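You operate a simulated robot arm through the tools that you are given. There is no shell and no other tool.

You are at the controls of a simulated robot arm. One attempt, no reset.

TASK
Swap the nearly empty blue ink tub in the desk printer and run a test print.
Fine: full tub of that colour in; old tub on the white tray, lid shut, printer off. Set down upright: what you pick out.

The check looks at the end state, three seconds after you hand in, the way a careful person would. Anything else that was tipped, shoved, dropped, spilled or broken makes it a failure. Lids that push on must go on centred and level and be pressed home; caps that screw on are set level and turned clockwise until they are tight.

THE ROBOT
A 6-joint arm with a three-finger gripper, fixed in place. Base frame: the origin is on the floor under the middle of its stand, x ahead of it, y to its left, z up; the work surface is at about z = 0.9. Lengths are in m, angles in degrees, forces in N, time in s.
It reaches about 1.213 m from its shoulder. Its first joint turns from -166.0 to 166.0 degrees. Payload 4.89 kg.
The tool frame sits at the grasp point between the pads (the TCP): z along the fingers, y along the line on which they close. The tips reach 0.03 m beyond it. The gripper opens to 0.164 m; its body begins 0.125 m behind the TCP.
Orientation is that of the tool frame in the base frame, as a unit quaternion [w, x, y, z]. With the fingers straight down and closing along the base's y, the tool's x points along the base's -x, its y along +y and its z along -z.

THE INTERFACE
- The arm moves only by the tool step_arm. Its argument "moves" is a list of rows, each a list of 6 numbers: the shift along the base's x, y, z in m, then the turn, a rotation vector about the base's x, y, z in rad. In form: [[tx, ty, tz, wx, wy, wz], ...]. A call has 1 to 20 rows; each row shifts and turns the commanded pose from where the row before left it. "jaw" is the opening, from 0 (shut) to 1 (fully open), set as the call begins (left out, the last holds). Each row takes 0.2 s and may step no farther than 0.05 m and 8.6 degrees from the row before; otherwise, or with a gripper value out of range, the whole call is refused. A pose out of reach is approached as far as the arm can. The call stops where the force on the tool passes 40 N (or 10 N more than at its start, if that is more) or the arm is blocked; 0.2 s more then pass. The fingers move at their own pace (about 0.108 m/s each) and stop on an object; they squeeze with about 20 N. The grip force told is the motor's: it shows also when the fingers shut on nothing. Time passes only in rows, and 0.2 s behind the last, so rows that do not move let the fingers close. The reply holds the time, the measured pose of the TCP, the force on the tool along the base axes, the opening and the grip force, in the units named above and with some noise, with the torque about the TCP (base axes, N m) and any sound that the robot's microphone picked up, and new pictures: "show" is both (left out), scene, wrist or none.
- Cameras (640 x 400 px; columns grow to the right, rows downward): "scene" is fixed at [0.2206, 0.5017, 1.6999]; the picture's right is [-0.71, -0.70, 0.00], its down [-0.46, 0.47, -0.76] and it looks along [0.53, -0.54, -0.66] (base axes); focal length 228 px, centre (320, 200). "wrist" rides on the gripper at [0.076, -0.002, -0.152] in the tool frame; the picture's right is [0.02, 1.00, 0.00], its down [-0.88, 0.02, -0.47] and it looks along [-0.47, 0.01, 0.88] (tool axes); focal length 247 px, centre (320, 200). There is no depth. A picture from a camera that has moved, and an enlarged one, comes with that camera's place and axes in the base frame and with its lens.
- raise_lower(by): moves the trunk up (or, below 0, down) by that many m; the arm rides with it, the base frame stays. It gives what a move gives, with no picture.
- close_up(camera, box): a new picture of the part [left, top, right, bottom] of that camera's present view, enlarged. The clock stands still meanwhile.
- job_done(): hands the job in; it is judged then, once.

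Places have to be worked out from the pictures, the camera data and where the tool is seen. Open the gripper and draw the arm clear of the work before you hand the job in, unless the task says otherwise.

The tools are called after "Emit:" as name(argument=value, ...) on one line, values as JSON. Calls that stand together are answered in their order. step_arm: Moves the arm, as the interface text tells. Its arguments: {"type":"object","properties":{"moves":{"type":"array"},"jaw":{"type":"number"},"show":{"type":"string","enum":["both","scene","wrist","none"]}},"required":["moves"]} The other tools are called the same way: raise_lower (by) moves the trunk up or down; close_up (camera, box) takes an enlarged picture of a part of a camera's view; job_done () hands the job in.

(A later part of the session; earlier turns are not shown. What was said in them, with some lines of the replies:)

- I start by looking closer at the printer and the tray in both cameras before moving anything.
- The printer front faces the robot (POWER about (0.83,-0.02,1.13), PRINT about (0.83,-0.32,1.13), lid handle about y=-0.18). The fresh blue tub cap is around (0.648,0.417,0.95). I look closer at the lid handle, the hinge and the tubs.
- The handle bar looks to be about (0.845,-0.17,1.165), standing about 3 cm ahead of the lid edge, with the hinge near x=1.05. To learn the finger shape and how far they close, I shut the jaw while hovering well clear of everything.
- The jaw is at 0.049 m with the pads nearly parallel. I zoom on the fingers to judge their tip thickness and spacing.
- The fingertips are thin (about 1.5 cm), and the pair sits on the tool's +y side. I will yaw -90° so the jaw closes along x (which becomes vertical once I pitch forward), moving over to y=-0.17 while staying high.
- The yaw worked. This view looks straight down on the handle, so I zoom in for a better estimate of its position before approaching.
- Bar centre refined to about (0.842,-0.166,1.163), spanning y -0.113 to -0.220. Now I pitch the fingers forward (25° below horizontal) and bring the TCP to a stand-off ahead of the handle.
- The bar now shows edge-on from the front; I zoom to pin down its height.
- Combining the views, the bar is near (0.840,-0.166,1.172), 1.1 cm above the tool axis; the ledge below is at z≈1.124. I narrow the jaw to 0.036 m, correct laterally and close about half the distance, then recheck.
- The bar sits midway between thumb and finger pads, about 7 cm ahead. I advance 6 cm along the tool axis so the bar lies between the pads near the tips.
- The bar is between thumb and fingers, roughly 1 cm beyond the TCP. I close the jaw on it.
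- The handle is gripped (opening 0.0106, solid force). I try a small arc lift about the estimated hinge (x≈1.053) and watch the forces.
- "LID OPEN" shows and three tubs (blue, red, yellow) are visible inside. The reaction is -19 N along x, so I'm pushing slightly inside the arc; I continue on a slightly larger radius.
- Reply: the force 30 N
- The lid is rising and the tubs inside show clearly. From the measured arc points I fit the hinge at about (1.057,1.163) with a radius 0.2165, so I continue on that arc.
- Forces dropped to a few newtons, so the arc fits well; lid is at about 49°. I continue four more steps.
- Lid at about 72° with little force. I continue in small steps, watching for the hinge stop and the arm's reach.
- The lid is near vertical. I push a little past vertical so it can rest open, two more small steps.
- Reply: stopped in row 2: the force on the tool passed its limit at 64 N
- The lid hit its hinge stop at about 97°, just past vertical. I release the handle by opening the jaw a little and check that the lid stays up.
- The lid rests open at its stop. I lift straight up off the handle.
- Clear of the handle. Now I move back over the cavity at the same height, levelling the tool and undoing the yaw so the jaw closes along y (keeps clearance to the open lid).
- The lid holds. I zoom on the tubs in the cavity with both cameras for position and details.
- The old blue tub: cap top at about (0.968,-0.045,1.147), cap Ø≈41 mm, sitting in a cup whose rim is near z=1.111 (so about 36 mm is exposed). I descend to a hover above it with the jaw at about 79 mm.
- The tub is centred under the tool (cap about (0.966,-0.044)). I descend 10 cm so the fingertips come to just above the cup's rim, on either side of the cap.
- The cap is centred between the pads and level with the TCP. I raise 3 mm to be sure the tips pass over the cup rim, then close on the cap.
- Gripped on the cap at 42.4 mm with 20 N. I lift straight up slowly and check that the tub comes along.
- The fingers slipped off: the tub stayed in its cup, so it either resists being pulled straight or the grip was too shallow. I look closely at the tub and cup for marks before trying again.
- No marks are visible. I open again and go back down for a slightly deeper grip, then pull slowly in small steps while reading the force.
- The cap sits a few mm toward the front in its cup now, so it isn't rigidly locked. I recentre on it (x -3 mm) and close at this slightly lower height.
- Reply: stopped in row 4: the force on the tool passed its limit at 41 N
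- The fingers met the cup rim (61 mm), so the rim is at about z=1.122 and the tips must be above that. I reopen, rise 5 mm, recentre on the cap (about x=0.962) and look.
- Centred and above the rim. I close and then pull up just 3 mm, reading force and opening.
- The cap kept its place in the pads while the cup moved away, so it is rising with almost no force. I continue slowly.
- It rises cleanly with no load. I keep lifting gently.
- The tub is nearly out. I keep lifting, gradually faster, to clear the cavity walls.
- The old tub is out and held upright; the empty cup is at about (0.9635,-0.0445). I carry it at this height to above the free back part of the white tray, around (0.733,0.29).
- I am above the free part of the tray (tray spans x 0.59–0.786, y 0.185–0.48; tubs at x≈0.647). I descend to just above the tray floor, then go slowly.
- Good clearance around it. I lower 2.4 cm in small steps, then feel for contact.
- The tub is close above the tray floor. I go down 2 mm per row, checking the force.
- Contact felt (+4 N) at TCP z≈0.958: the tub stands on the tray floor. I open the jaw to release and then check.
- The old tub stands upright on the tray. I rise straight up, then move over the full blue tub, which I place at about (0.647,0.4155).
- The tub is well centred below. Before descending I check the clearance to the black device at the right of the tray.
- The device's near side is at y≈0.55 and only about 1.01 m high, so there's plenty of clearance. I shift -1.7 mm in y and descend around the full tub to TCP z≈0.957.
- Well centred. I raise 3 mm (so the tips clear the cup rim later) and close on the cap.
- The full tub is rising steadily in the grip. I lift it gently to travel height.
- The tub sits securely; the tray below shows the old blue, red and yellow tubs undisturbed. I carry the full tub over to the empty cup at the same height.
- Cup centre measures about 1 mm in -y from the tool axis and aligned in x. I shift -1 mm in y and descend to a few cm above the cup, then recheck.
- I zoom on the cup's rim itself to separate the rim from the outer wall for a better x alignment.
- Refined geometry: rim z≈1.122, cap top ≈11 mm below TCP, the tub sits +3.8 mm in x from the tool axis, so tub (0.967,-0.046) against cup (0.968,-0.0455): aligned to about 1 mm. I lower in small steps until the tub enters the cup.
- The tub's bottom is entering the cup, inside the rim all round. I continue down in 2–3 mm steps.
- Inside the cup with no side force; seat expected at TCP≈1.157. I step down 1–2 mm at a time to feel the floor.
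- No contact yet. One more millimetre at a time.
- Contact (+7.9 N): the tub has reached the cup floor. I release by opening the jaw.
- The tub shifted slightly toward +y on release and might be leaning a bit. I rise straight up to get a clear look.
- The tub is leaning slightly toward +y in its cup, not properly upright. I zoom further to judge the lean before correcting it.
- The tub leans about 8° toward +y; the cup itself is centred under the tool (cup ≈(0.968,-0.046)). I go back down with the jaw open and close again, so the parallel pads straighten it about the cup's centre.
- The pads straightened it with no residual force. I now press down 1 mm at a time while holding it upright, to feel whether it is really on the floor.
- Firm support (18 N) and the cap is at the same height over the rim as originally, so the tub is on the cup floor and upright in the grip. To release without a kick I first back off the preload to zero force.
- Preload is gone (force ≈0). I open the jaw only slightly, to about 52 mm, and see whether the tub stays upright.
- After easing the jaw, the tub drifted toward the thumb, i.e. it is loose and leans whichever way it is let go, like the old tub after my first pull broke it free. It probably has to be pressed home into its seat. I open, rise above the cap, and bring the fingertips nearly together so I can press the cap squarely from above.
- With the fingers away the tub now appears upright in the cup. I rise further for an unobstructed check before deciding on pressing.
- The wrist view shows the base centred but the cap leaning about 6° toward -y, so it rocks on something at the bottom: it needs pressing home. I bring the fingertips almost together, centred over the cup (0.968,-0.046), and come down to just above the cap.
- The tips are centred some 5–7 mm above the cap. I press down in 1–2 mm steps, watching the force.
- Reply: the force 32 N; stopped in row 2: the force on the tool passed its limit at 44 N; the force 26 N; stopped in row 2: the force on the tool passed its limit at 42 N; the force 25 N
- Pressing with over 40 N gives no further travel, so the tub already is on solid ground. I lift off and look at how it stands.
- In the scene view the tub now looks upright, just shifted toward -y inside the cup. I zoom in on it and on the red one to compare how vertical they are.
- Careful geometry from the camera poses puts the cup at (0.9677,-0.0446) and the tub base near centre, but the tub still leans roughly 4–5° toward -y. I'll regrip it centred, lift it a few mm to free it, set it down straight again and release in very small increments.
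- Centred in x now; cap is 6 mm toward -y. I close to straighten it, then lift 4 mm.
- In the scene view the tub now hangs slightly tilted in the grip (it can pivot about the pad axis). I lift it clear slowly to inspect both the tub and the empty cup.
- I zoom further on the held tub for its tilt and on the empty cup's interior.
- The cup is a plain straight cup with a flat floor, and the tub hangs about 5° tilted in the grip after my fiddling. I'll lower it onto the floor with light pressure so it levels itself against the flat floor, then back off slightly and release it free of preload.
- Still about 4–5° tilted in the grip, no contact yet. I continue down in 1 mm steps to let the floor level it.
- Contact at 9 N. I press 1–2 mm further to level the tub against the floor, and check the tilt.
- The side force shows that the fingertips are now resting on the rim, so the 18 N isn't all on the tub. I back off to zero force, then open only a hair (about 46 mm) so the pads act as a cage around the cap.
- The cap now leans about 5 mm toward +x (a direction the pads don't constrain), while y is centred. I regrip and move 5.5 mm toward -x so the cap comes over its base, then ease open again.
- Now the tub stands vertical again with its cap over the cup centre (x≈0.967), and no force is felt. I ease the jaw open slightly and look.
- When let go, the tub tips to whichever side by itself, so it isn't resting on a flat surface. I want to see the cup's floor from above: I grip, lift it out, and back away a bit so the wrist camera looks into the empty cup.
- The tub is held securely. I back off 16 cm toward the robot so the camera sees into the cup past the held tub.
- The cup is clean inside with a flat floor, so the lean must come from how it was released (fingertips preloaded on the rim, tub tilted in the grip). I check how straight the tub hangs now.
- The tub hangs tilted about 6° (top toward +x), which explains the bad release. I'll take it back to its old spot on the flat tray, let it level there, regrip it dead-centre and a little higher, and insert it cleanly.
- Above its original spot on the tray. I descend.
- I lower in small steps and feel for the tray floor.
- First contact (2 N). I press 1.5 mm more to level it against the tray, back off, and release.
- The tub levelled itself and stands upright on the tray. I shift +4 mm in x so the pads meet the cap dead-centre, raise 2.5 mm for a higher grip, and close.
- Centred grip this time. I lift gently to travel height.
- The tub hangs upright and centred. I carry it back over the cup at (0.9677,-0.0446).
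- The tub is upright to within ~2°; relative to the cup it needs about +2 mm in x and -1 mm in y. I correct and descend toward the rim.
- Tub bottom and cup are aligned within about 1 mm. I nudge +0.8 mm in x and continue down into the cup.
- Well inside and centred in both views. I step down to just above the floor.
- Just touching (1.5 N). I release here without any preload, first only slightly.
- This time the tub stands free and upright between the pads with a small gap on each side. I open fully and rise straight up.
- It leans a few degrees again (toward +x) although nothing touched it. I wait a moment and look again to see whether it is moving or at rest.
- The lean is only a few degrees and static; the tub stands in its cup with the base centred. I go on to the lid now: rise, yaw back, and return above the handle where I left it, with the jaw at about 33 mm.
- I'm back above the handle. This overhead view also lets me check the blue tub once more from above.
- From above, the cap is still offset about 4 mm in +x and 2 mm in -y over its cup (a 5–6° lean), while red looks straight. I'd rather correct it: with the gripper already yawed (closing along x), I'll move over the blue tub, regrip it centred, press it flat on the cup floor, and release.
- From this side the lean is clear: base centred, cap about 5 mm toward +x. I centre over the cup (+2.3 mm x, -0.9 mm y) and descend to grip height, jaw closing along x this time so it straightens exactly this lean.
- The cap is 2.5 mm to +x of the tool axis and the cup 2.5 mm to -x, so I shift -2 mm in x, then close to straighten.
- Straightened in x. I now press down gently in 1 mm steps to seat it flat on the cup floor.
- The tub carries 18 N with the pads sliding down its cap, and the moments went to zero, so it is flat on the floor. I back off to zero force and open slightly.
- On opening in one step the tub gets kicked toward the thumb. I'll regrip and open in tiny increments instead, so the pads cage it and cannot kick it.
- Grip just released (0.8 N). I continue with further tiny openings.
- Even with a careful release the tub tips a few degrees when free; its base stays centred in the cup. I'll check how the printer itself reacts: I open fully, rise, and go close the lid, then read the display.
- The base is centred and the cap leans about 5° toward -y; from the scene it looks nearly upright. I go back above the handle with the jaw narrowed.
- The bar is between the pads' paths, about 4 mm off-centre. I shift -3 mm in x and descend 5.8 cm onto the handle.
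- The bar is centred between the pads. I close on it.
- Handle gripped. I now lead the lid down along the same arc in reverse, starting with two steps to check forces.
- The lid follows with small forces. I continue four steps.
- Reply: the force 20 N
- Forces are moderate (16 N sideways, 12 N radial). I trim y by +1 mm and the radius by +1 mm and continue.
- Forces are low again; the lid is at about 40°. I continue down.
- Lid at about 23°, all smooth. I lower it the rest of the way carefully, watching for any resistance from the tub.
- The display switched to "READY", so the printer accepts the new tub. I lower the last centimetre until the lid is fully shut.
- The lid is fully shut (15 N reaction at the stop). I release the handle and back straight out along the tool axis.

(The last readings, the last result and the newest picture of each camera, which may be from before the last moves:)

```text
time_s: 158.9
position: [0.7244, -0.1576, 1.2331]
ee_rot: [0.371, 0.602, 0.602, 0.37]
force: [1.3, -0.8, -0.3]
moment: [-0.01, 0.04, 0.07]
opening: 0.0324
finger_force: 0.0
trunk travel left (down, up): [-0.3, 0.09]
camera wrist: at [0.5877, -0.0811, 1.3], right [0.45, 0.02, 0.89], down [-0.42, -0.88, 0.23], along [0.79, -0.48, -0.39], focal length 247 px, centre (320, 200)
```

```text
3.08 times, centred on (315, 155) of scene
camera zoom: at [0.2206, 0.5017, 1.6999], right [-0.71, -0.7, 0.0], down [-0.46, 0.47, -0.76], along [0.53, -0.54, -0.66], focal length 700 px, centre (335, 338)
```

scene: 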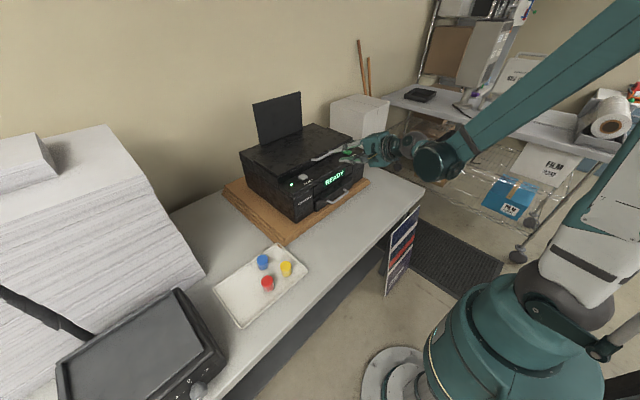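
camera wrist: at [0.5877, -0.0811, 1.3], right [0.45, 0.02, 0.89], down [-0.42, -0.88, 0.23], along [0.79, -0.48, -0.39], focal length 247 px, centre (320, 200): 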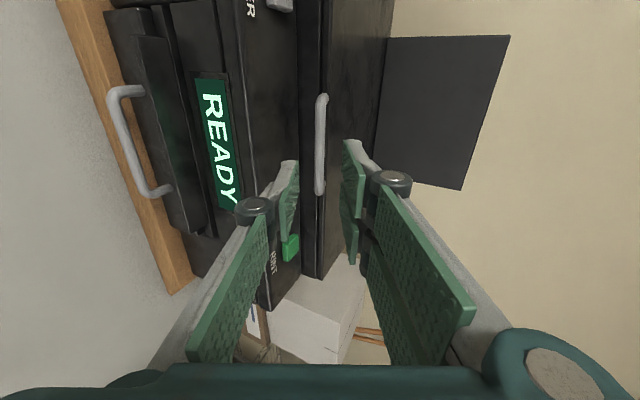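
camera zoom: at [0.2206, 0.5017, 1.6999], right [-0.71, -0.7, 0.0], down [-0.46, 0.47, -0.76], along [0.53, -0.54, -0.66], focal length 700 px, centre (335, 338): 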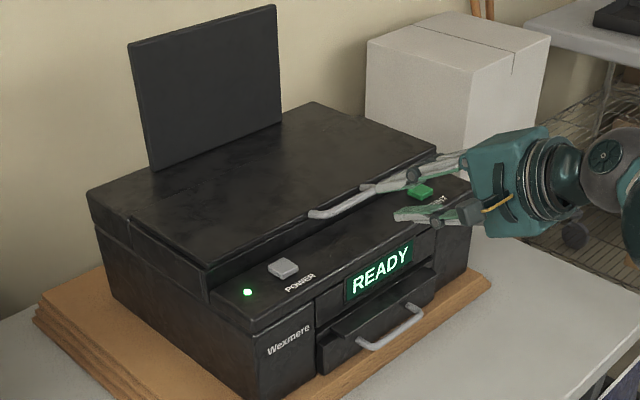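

Lid shut and "READY". Next the test print: I bring the gripper upright with the jaw closed and move above the green PRINT button near (0.83,-0.322).

Emit:
step_arm(moves=[[0.0132, -0.0205, 0.01, 0, 0.1378, 0], [0.0132, -0.0205, 0.01, 0, 0.1378, 0], [0.0132, -0.0205, 0.01, 0, 0.1378, 0], [0.0132, -0.0205, 0.01, 0, 0.1378, 0], [0.0132, -0.0205, 0.01, 0, 0.1378, 0], [0.0132, -0.0205, 0.01, 0, 0.1378, 0], [0.0132, -0.0205, 0.01, 0, 0.1378, 0], [0.0132, -0.0205, 0.01, 0, 0.1374, 0]], jaw=0)

Emit:
close_up(camera="wrist", box=[220, 60, 420, 220])

Emit:
close_up(camera="scene", box=[290, 90, 400, 200])

```text
time_s: 160.7
position: [0.8299, -0.3248, 1.317]
ee_rot: [0.0, 0.707, 0.708, -0.001]
force: [-0.3, 0.9, 1.8]
moment: [-0.11, -0.16, 0.02]
opening: 0.0
finger_force: 20.4
trunk travel left (down, up): [-0.3, 0.09]
camera wrist: at [0.8273, -0.246, 1.4682], right [1.0, 0.02, 0.0], down [0.02, -0.88, 0.48], along [0.01, -0.48, -0.88], focal length 247 px, centre (320, 200)
```

scene: 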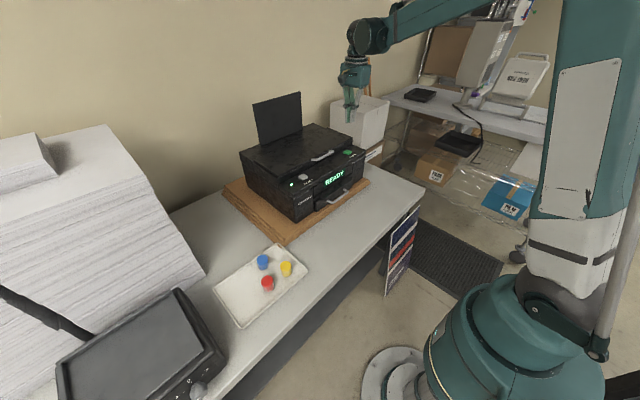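
wrist: 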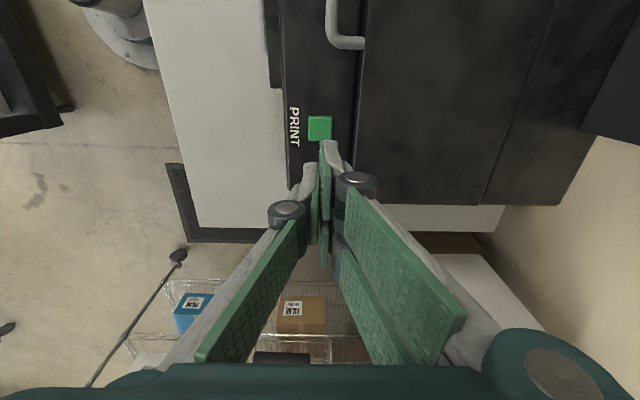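

```text
2.50 times, centred on (320, 140) of wrist
camera zoom: at [0.8273, -0.246, 1.4682], right [1.0, 0.02, 0.0], down [0.02, -0.88, 0.48], along [0.01, -0.48, -0.88], focal length 617 px, centre (320, 350)
```

zoom: 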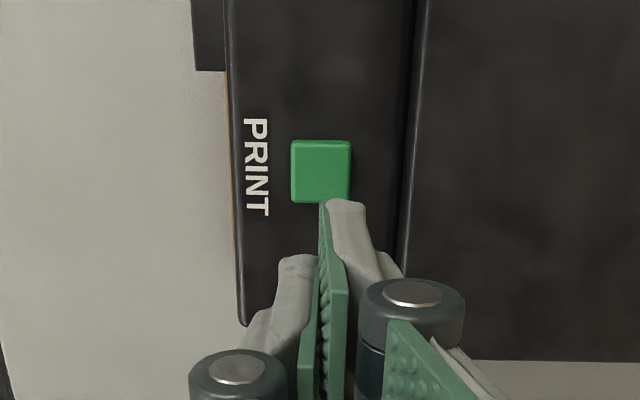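

```text
3.64 times, centred on (345, 145) of scene
camera zoom: at [0.2206, 0.5017, 1.6999], right [-0.71, -0.7, 0.0], down [-0.46, 0.47, -0.76], along [0.53, -0.54, -0.66], focal length 827 px, centre (229, 400)
```

zoom: 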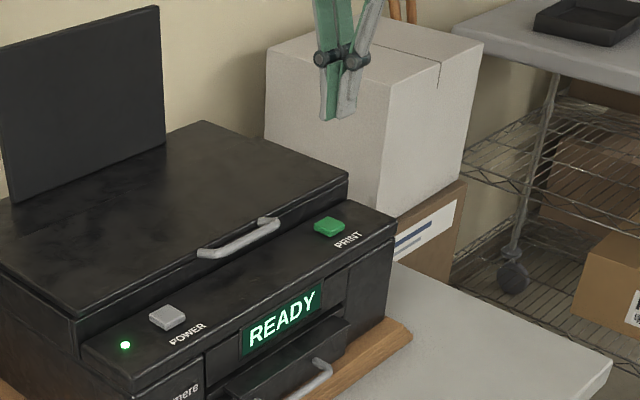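

The button is at about (0.829,-0.319), top near z=1.131. I shift +3 mm in y and descend to about 1 cm above it.

Emit:
step_arm(moves=[[0, 0.003, -0.02, 0, 0, 0], [0, 0, -0.03, 0, 0, 0], [0, 0, -0.03, 0, 0, 0], [0, 0, -0.03, 0, 0, 0], [0, 0, -0.02, 0, 0, 0], [0, 0, -0.012, 0, 0, 0]])

Emit:
close_up(camera="scene", box=[320, 120, 380, 180])

Emit:
close_up(camera="wrist", box=[260, 100, 380, 220])

```text
time_s: 162.1
position: [0.83, -0.3206, 1.1719]
ee_rot: [0.001, 0.707, 0.708, 0.0]
force: [0.1, 1.2, -0.7]
moment: [0.01, -0.02, -0.03]
opening: 0.0002
finger_force: 19.4
trunk travel left (down, up): [-0.3, 0.09]
camera wrist: at [0.8284, -0.2428, 1.3243], right [1.0, 0.02, 0.0], down [0.02, -0.88, 0.48], along [0.01, -0.48, -0.88], focal length 247 px, centre (320, 200)
```

scene: 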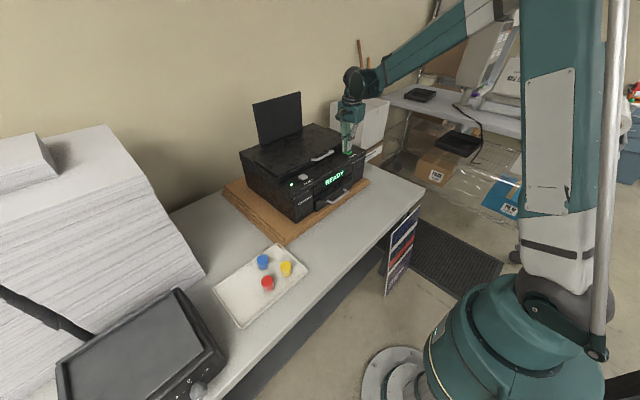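
wrist: 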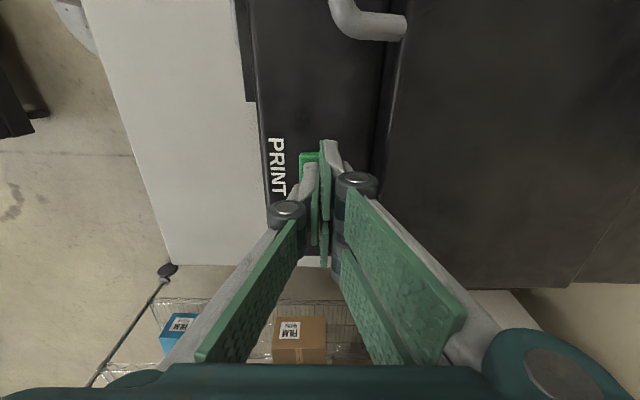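

```text
6.67 times, centred on (350, 150) of scene
camera zoom: at [0.2206, 0.5017, 1.6999], right [-0.71, -0.7, 0.0], down [-0.46, 0.47, -0.76], along [0.53, -0.54, -0.66], focal length 1517 px, centre (120, 533)
```

zoom: 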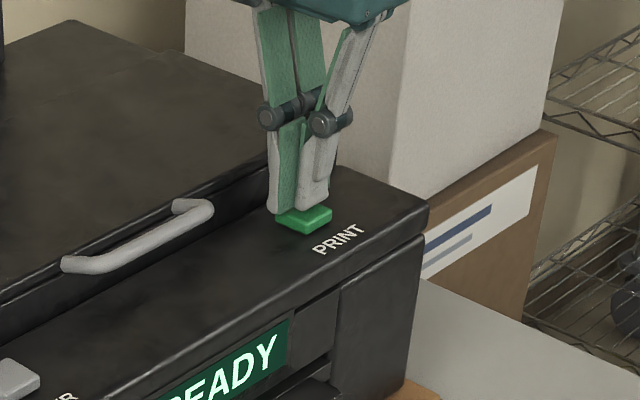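

```text
3.33 times, centred on (320, 160) of wrist
camera zoom: at [0.8284, -0.2428, 1.3243], right [1.0, 0.02, 0.0], down [0.02, -0.88, 0.48], along [0.01, -0.48, -0.88], focal length 823 px, centre (320, 333)
```

zoom: 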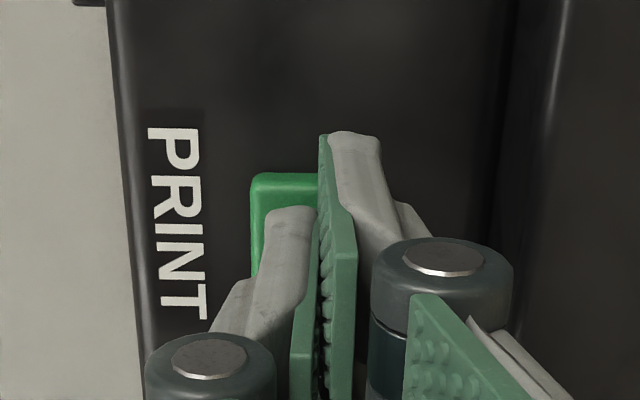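

The tips are slightly behind the button's centre (about 4–5 mm in +x). I shift -4 mm in x and press down in small steps.

Emit:
step_arm(moves=[[-0.004, 0, 0, 0, 0, 0], [0, 0, -0.004, 0, 0, 0], [0, 0, -0.003, 0, 0, 0]], show="none")

Emit:
close_up(camera="scene", box=[310, 130, 380, 200])

Emit:
step_arm(moves=[[0, 0, -0.002, 0, 0, 0], [0, 0, -0.002, 0, 0, 0]], show="none")

Emit:
close_up(camera="scene", box=[310, 130, 380, 200])

```text
time_s: 162.9
position: [0.826, -0.3202, 1.1653]
ee_rot: [0.001, 0.707, 0.707, 0.0]
force: [-0.5, 0.2, 1.8]
moment: [0.0, -0.03, -0.01]
opening: 0.0059
finger_force: 45.3
trunk travel left (down, up): [-0.3, 0.09]
```

```text
5.71 times, centred on (345, 165) of scene
camera zoom: at [0.2206, 0.5017, 1.6999], right [-0.71, -0.7, 0.0], down [-0.46, 0.47, -0.76], along [0.53, -0.54, -0.66], focal length 1300 px, centre (177, 400)
```

zoom: 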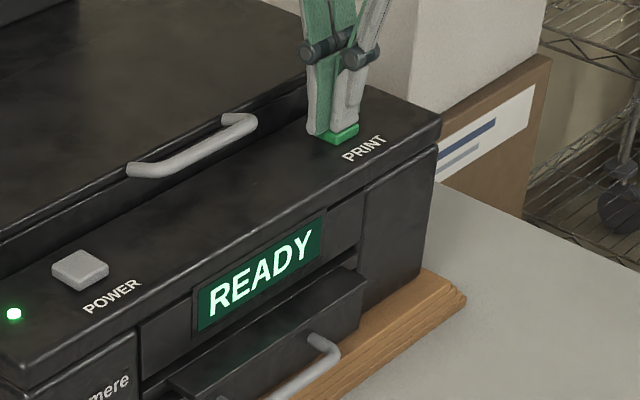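

```text
time_s: 163.5
position: [0.8259, -0.3205, 1.1625]
ee_rot: [0.001, 0.707, 0.707, 0.001]
force: [-0.2, 1.2, 3.3]
moment: [0.04, -0.02, 0.0]
opening: 0.0058
finger_force: 45.2
trunk travel left (down, up): [-0.3, 0.09]
heard: click
```

```text
5.71 times, centred on (345, 165) of scene
camera zoom: at [0.2206, 0.5017, 1.6999], right [-0.71, -0.7, 0.0], down [-0.46, 0.47, -0.76], along [0.53, -0.54, -0.66], focal length 1300 px, centre (177, 400)
```

zoom: 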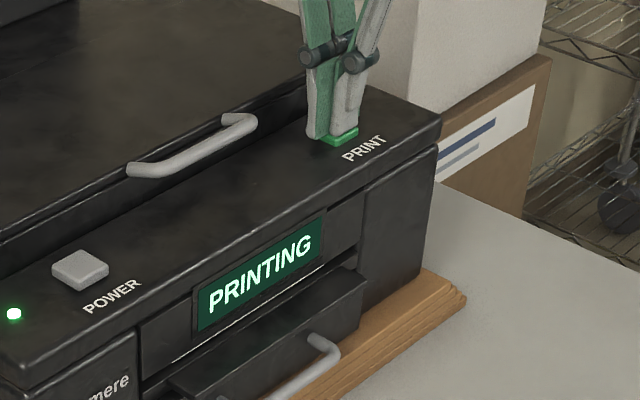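

A click was heard and the display shows "PRINTING". I ease the fingers slightly apart (they report 6 mm opening against the button) and rise off the button.

Emit:
step_arm(moves=[[0, 0, 0.002, 0, 0, 0], [0, 0, 0.005, 0, 0, 0], [0, 0, 0.015, 0, 0, 0], [0, 0, 0.03, 0, 0, 0], [0, 0, 0.04, 0, 0, 0]], jaw=0.08)

Emit:
close_up(camera="scene", box=[270, 110, 390, 230])

```text
time_s: 164.7
position: [0.827, -0.3205, 1.254]
ee_rot: [0.001, 0.707, 0.707, 0.0]
force: [-0.3, -1.4, -0.3]
moment: [0.05, 0.05, -0.01]
opening: 0.013
finger_force: 0.1
trunk travel left (down, up): [-0.3, 0.09]
camera wrist: at [0.8246, -0.243, 1.4054], right [1.0, 0.02, 0.0], down [0.02, -0.88, 0.48], along [0.01, -0.48, -0.88], focal length 247 px, centre (320, 200)
```

scene: 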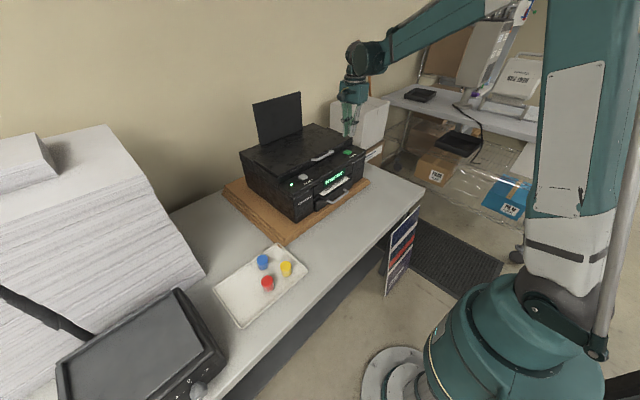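
wrist: 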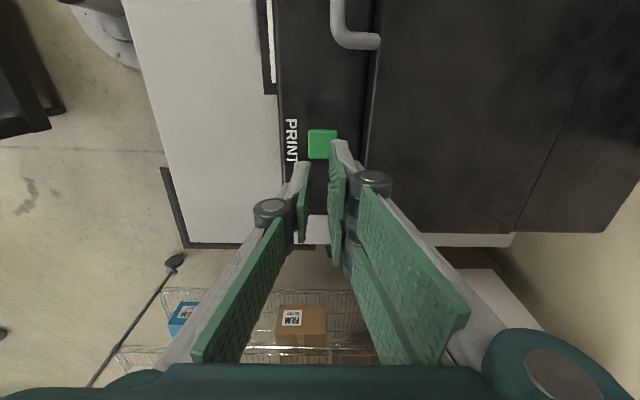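

```text
3.33 times, centred on (330, 170) of scene
camera zoom: at [0.2206, 0.5017, 1.6999], right [-0.71, -0.7, 0.0], down [-0.46, 0.47, -0.76], along [0.53, -0.54, -0.66], focal length 758 px, centre (287, 300)
```

zoom: 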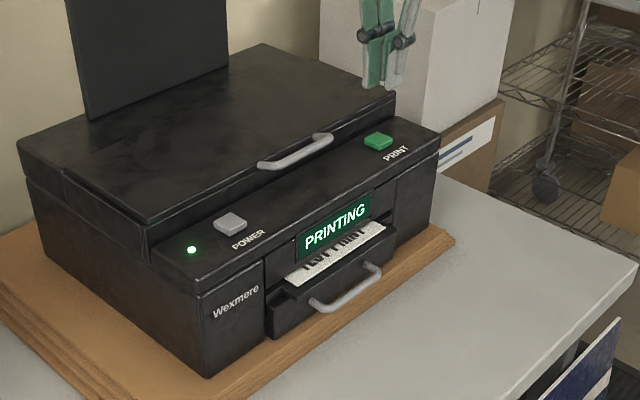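

The page is coming out. While it prints I move above the POWER button near (0.83,-0.02), staying high.

Emit:
step_arm(moves=[[0, 0.01, 0.03, 0, 0, 0], [0, 0.03, 0.02, 0, 0, 0], [0, 0.04, 0, 0, 0, 0], [0, 0.045, 0, 0, 0, 0], [0, 0.045, 0, 0, 0, 0], [0, 0.045, 0, 0, 0, 0], [0, 0.04, 0, 0, 0, 0], [0, 0.03, 0, 0, 0, 0], [0, 0.012, 0, 0, 0, 0]], jaw=0)

Emit:
close_up(camera="scene", box=[240, 110, 390, 230])

Emit:
close_up(camera="wrist", box=[240, 70, 400, 210])

```text
time_s: 166.7
position: [0.8251, -0.023, 1.3034]
ee_rot: [0.001, 0.707, 0.707, -0.001]
force: [-0.6, 0.2, -0.4]
moment: [-0.03, 0.02, 0.01]
opening: 0.0001
finger_force: 20.0
trunk travel left (down, up): [-0.3, 0.09]
camera wrist: at [0.8229, 0.0551, 1.4554], right [1.0, 0.02, 0.0], down [0.02, -0.88, 0.48], along [0.01, -0.48, -0.88], focal length 247 px, centre (320, 200)
```

scene: 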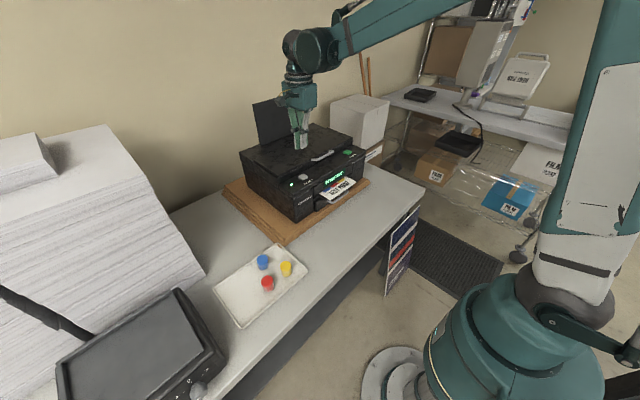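
wrist: 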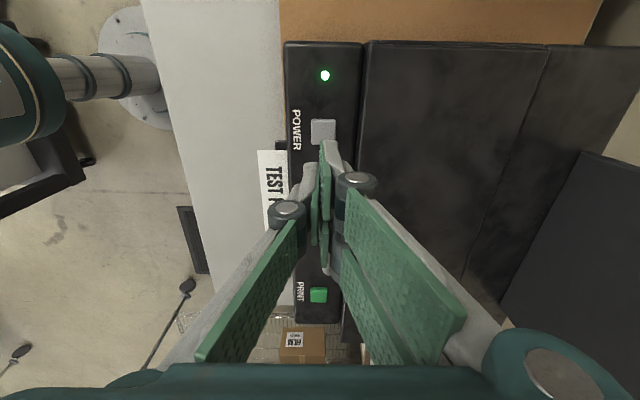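

```text
3.33 times, centred on (315, 170) of scene
camera zoom: at [0.2206, 0.5017, 1.6999], right [-0.71, -0.7, 0.0], down [-0.46, 0.47, -0.76], along [0.53, -0.54, -0.66], focal length 758 px, centre (337, 300)
```

zoom: 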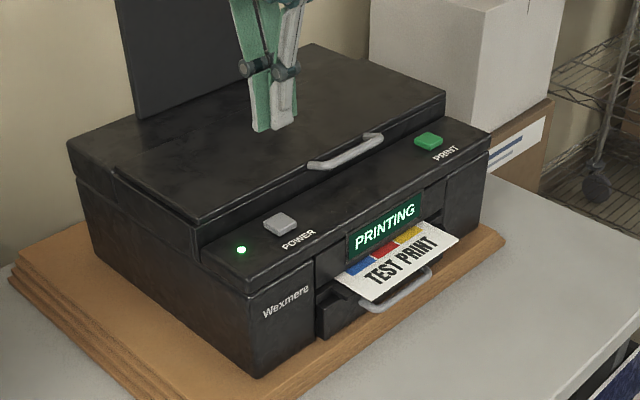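

```text
2.86 times, centred on (320, 140) of wrist
camera zoom: at [0.8229, 0.0551, 1.4554], right [1.0, 0.02, 0.0], down [0.02, -0.88, 0.48], along [0.01, -0.48, -0.88], focal length 706 px, centre (320, 371)
```

zoom: 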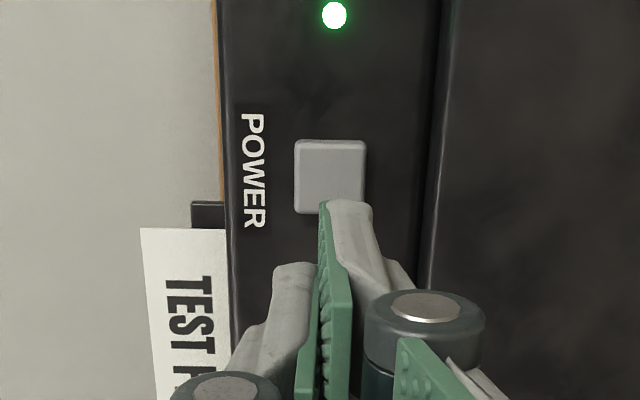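

The test page with blue, red and yellow bars is emerging; the display still says PRINTING. I align over POWER and wait for the print to finish.

Emit:
step_arm(moves=[[0.0018, 0.0015, -0.02, 0, 0, 0], [0, 0, -0.03, 0, 0, 0], [0, 0, -0.03, 0, 0, 0], [0, 0, -0.03, 0, 0, 0], [0, 0, -0.012, 0, 0, 0], [0, 0, 0, 0, 0, 0], [0, 0, 0, 0, 0, 0], [0, 0, 0, 0, 0, 0], [0, 0, 0, 0, 0, 0], [0, 0, 0, 0, 0, 0]], show="wrist")

Emit:
close_up(camera="scene", box=[240, 110, 390, 230])

Emit:
close_up(camera="wrist", box=[260, 90, 380, 210])

```text
time_s: 168.9
position: [0.8277, -0.0231, 1.18]
ee_rot: [0.001, 0.708, 0.707, 0.0]
force: [0.0, 0.0, -0.5]
moment: [-0.01, 0.0, 0.0]
opening: 0.0
finger_force: 19.8
trunk travel left (down, up): [-0.3, 0.09]
camera wrist: at [0.8255, 0.0555, 1.3329], right [1.0, 0.02, 0.0], down [0.02, -0.88, 0.48], along [0.01, -0.48, -0.88], focal length 247 px, centre (320, 200)
```

wrist: 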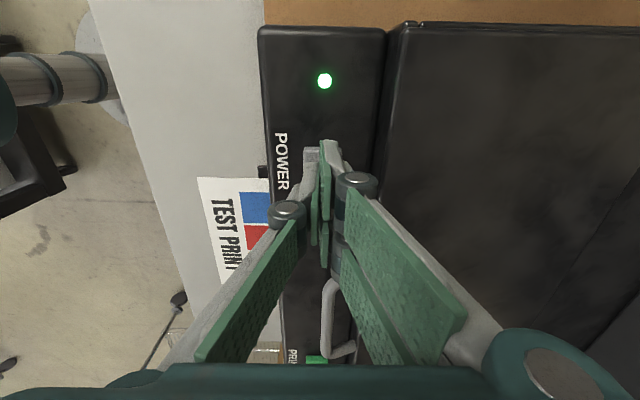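

```text
3.33 times, centred on (315, 170) of scene
camera zoom: at [0.2206, 0.5017, 1.6999], right [-0.71, -0.7, 0.0], down [-0.46, 0.47, -0.76], along [0.53, -0.54, -0.66], focal length 758 px, centre (337, 300)
```

zoom: 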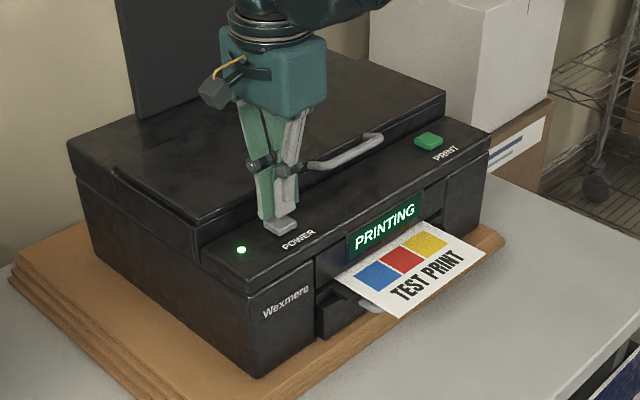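

```text
3.33 times, centred on (320, 150) of wrist
camera zoom: at [0.8255, 0.0555, 1.3329], right [1.0, 0.02, 0.0], down [0.02, -0.88, 0.48], along [0.01, -0.48, -0.88], focal length 823 px, centre (320, 367)
```

zoom: 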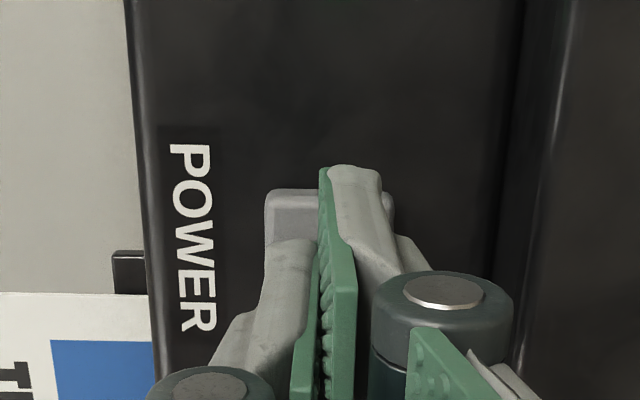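

Hovering just above POWER, the page shows all three colours; still printing. I wait without moving.

Emit:
step_arm(moves=[[0, 0, 0, 0, 0, 0], [0, 0, 0, 0, 0, 0], [0, 0, 0, 0, 0, 0], [0, 0, 0, 0, 0, 0], [0, 0, 0, 0, 0, 0], [0, 0, 0, 0, 0, 0], [0, 0, 0, 0, 0, 0], [0, 0, 0, 0, 0, 0], [0, 0, 0, 0, 0, 0], [0, 0, 0, 0, 0, 0], [0, 0, 0, 0, 0, 0], [0, 0, 0, 0, 0, 0], [0, 0, 0, 0, 0, 0], [0, 0, 0, 0, 0, 0], [0, 0, 0, 0, 0, 0]], show="none")

Emit:
close_up(camera="scene", box=[240, 110, 390, 230])

```text
time_s: 172.1
position: [0.8277, -0.0223, 1.1815]
ee_rot: [0.001, 0.707, 0.707, 0.0]
force: [-0.2, 1.3, -0.1]
moment: [-0.03, -0.05, -0.04]
opening: 0.0001
finger_force: 20.1
trunk travel left (down, up): [-0.3, 0.09]
```

```text
3.33 times, centred on (315, 170) of scene
camera zoom: at [0.2206, 0.5017, 1.6999], right [-0.71, -0.7, 0.0], down [-0.46, 0.47, -0.76], along [0.53, -0.54, -0.66], focal length 758 px, centre (337, 300)
```

zoom: 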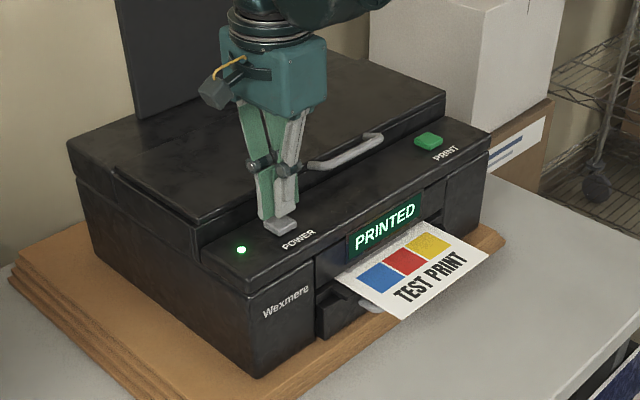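

The display says "PRINTED" and the page is out complete. Now I press POWER once, in small steps.

Emit:
step_arm(moves=[[0, 0, -0.005, 0, 0, 0], [0, 0, -0.005, 0, 0, 0], [0, 0, -0.004, 0, 0, 0]], show="none")

Emit:
step_arm(moves=[[0, 0, -0.002, 0, 0, 0], [0, 0, -0.002, 0, 0, 0]], show="none")

Emit:
close_up(camera="scene", box=[240, 110, 390, 230])

```text
time_s: 172.9
position: [0.8277, -0.0218, 1.1669]
ee_rot: [0.002, 0.707, 0.708, 0.0]
force: [0.4, 1.1, 0.1]
moment: [0.01, -0.02, -0.03]
opening: 0.0
finger_force: 45.4
trunk travel left (down, up): [-0.3, 0.09]
```

```text
time_s: 173.5
position: [0.8267, -0.0229, 1.1635]
ee_rot: [0.001, 0.707, 0.707, 0.001]
force: [-0.8, -0.1, 1.9]
moment: [0.03, 0.0, -0.01]
opening: 0.0061
finger_force: 45.2
trunk travel left (down, up): [-0.3, 0.09]
heard: click
```

```text
3.33 times, centred on (315, 170) of scene
camera zoom: at [0.2206, 0.5017, 1.6999], right [-0.71, -0.7, 0.0], down [-0.46, 0.47, -0.76], along [0.53, -0.54, -0.66], focal length 758 px, centre (337, 300)
```

zoom: 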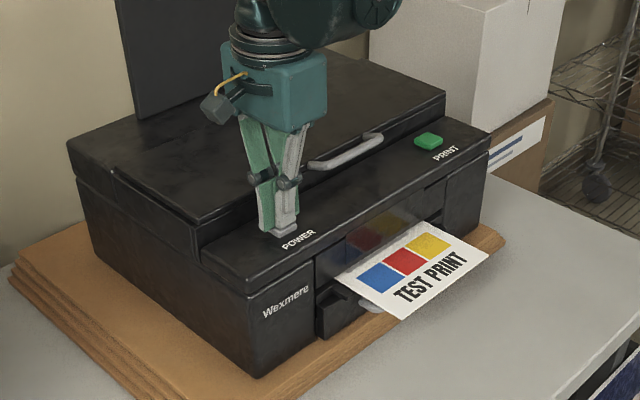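

Click heard; display and LED are dark, so the printer is off. I lift off the same way as before and rise clear.

Emit:
step_arm(moves=[[0, 0, 0.002, 0, 0, 0], [0, 0, 0.005, 0, 0, 0], [0, 0, 0.015, 0, 0, 0], [0, 0, 0.03, 0, 0, 0], [-0.01, 0, 0.04, 0, 0, 0], [-0.02, 0, 0.04, 0, 0, 0], [-0.03, 0, 0.04, 0, 0, 0]], jaw=0.08)

Emit:
close_up(camera="scene", box=[230, 100, 390, 230])

Emit:
close_up(camera="scene", box=[200, 235, 320, 335])

```text
time_s: 175.1
position: [0.7677, -0.0215, 1.3348]
ee_rot: [0.001, 0.707, 0.707, 0.0]
force: [2.2, 0.4, -1.1]
moment: [0.03, 0.2, 0.01]
opening: 0.0133
finger_force: 0.0
trunk travel left (down, up): [-0.3, 0.09]
camera wrist: at [0.7652, 0.0554, 1.4876], right [1.0, 0.02, 0.0], down [0.02, -0.88, 0.48], along [0.01, -0.48, -0.88], focal length 247 px, centre (320, 200)
```

scene: 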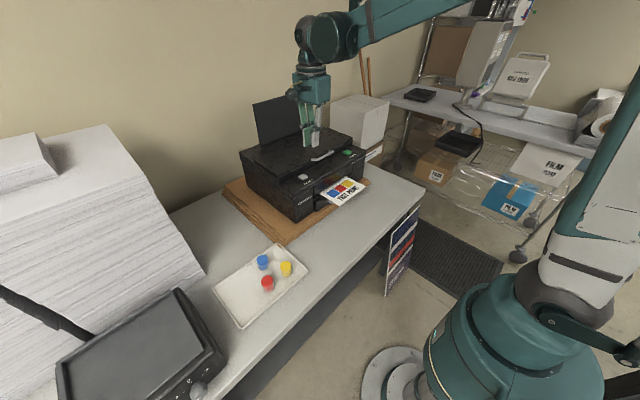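
wrist: 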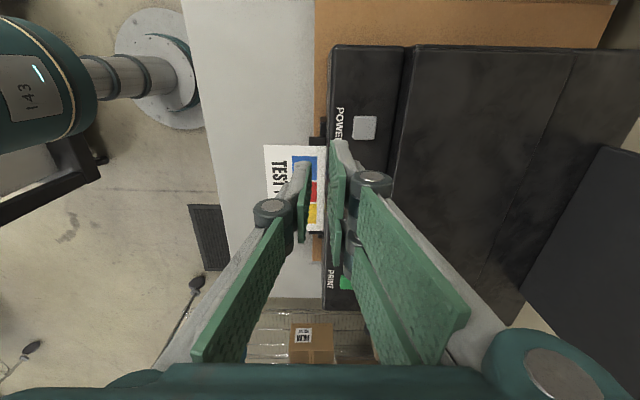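

```text
3.08 times, centred on (310, 165) of scene
camera zoom: at [0.2206, 0.5017, 1.6999], right [-0.71, -0.7, 0.0], down [-0.46, 0.47, -0.76], along [0.53, -0.54, -0.66], focal length 700 px, centre (351, 308)
```

zoom: 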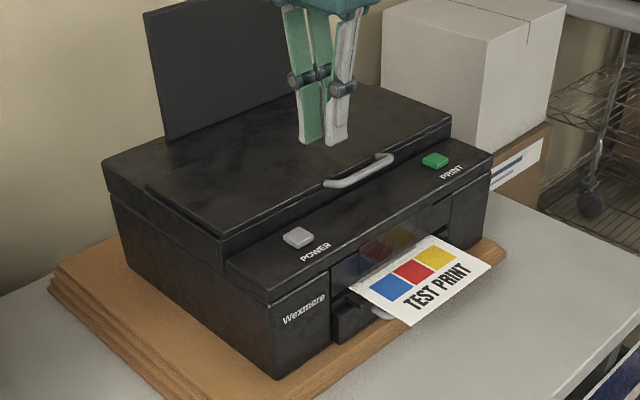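

```text
4.00 times, centred on (260, 285) of scene
camera zoom: at [0.2206, 0.5017, 1.6999], right [-0.71, -0.7, 0.0], down [-0.46, 0.47, -0.76], along [0.53, -0.54, -0.66], focal length 910 px, centre (560, -140)
```

zoom: 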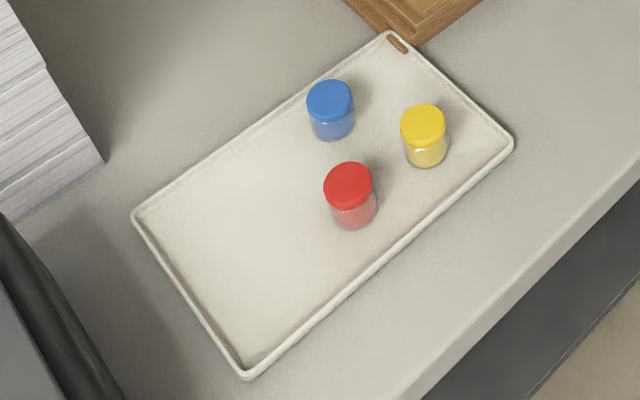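

Printer off, lid shut, test page out, old blue tub upright on the tray with red and yellow untouched. I withdraw to the starting area and open the gripper.

Emit:
step_arm(moves=[[-0.02, 0, 0.04, 0, 0, 0], [-0.02, 0, 0.04, 0, 0, 0], [-0.02, 0, 0.04, 0, 0, 0], [-0.02, 0, 0.04, 0, 0, 0], [-0.015, 0, 0.04, 0, 0, 0], [0, 0, 0, 0, 0, 0], [0, 0, 0, 0, 0, 0]], jaw=1)

Emit:
close_up(camera="scene", box=[230, 80, 390, 210])

```text
time_s: 176.7
position: [0.6724, -0.0231, 1.5339]
ee_rot: [0.0, 0.707, 0.707, 0.0]
force: [0.2, 0.6, -0.4]
moment: [0.04, 0.06, 0.01]
opening: 0.1637
finger_force: 0.0
trunk travel left (down, up): [-0.3, 0.09]
camera wrist: at [0.6707, 0.055, 1.6862], right [1.0, 0.02, 0.0], down [0.02, -0.88, 0.48], along [0.01, -0.48, -0.88], focal length 247 px, centre (320, 200)
```

scene: 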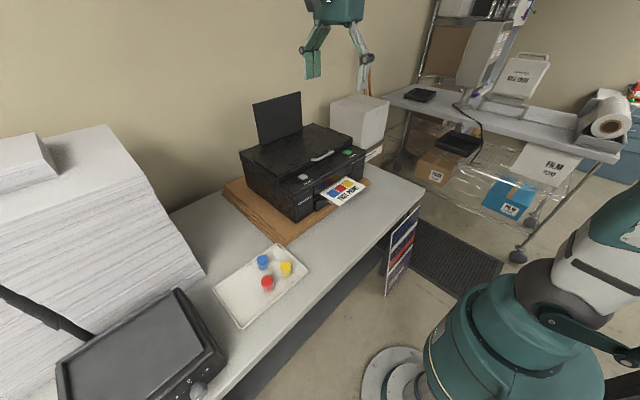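
wrist: 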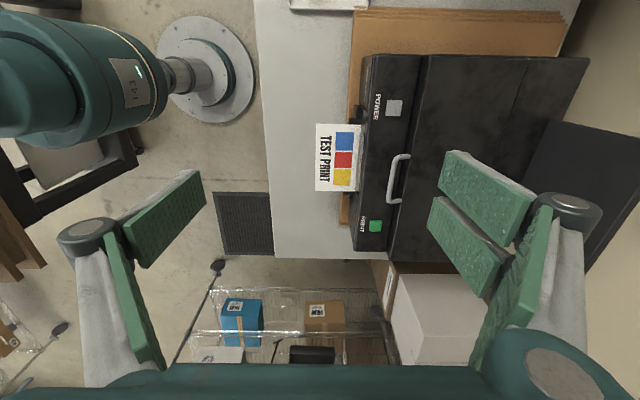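

```text
3.08 times, centred on (310, 145) of scene
camera zoom: at [0.2206, 0.5017, 1.6999], right [-0.71, -0.7, 0.0], down [-0.46, 0.47, -0.76], along [0.53, -0.54, -0.66], focal length 700 px, centre (351, 369)
```

zoom: 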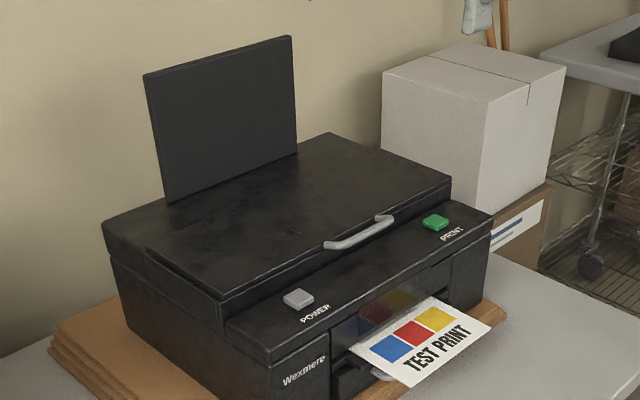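

The lid is flush, the LED and display are dark, and the test page shows all three colours. The old tub stands upright on the white tray and the arm is clear with the gripper open, so I hand the job in.

Emit:
job_done()

```text
The job is handed in.
```

The blue tub is swapped, the test print is done, and the job is handed in. I don't have the check's verdict yet.

- **New tub:** the full blue tub is in its cup. It leaned about 5° toward -y when I last saw it, just before I shut the lid. I tried several times to stand it up, but it kept tipping a little once I let go, and I haven't seen it since the lid closed.
- **Printer:** it went from "INK LOW" to "READY" as the lid closed on the new tub. After the test print it read "PRINTED", and the page shows blue, red and yellow bars. I then pressed POWER once, and the display and light are dark.
- **Lid:** shut and flush. It met a solid stop when I pressed it down.
- **Old tub:** standing upright at the back of the white tray. The red and yellow tubs on the tray were not touched.
- **Rough handling:** one force stop (64 N) came when the lid reached its hinge stop, and two more (42 and 44 N) when I pressed on the new tub's cap. In two early tries I slipped off the old tub's cap and closed the fingers on the cup rim (41 N stop). I saw no damage.

The arm is clear of the work with the gripper open.
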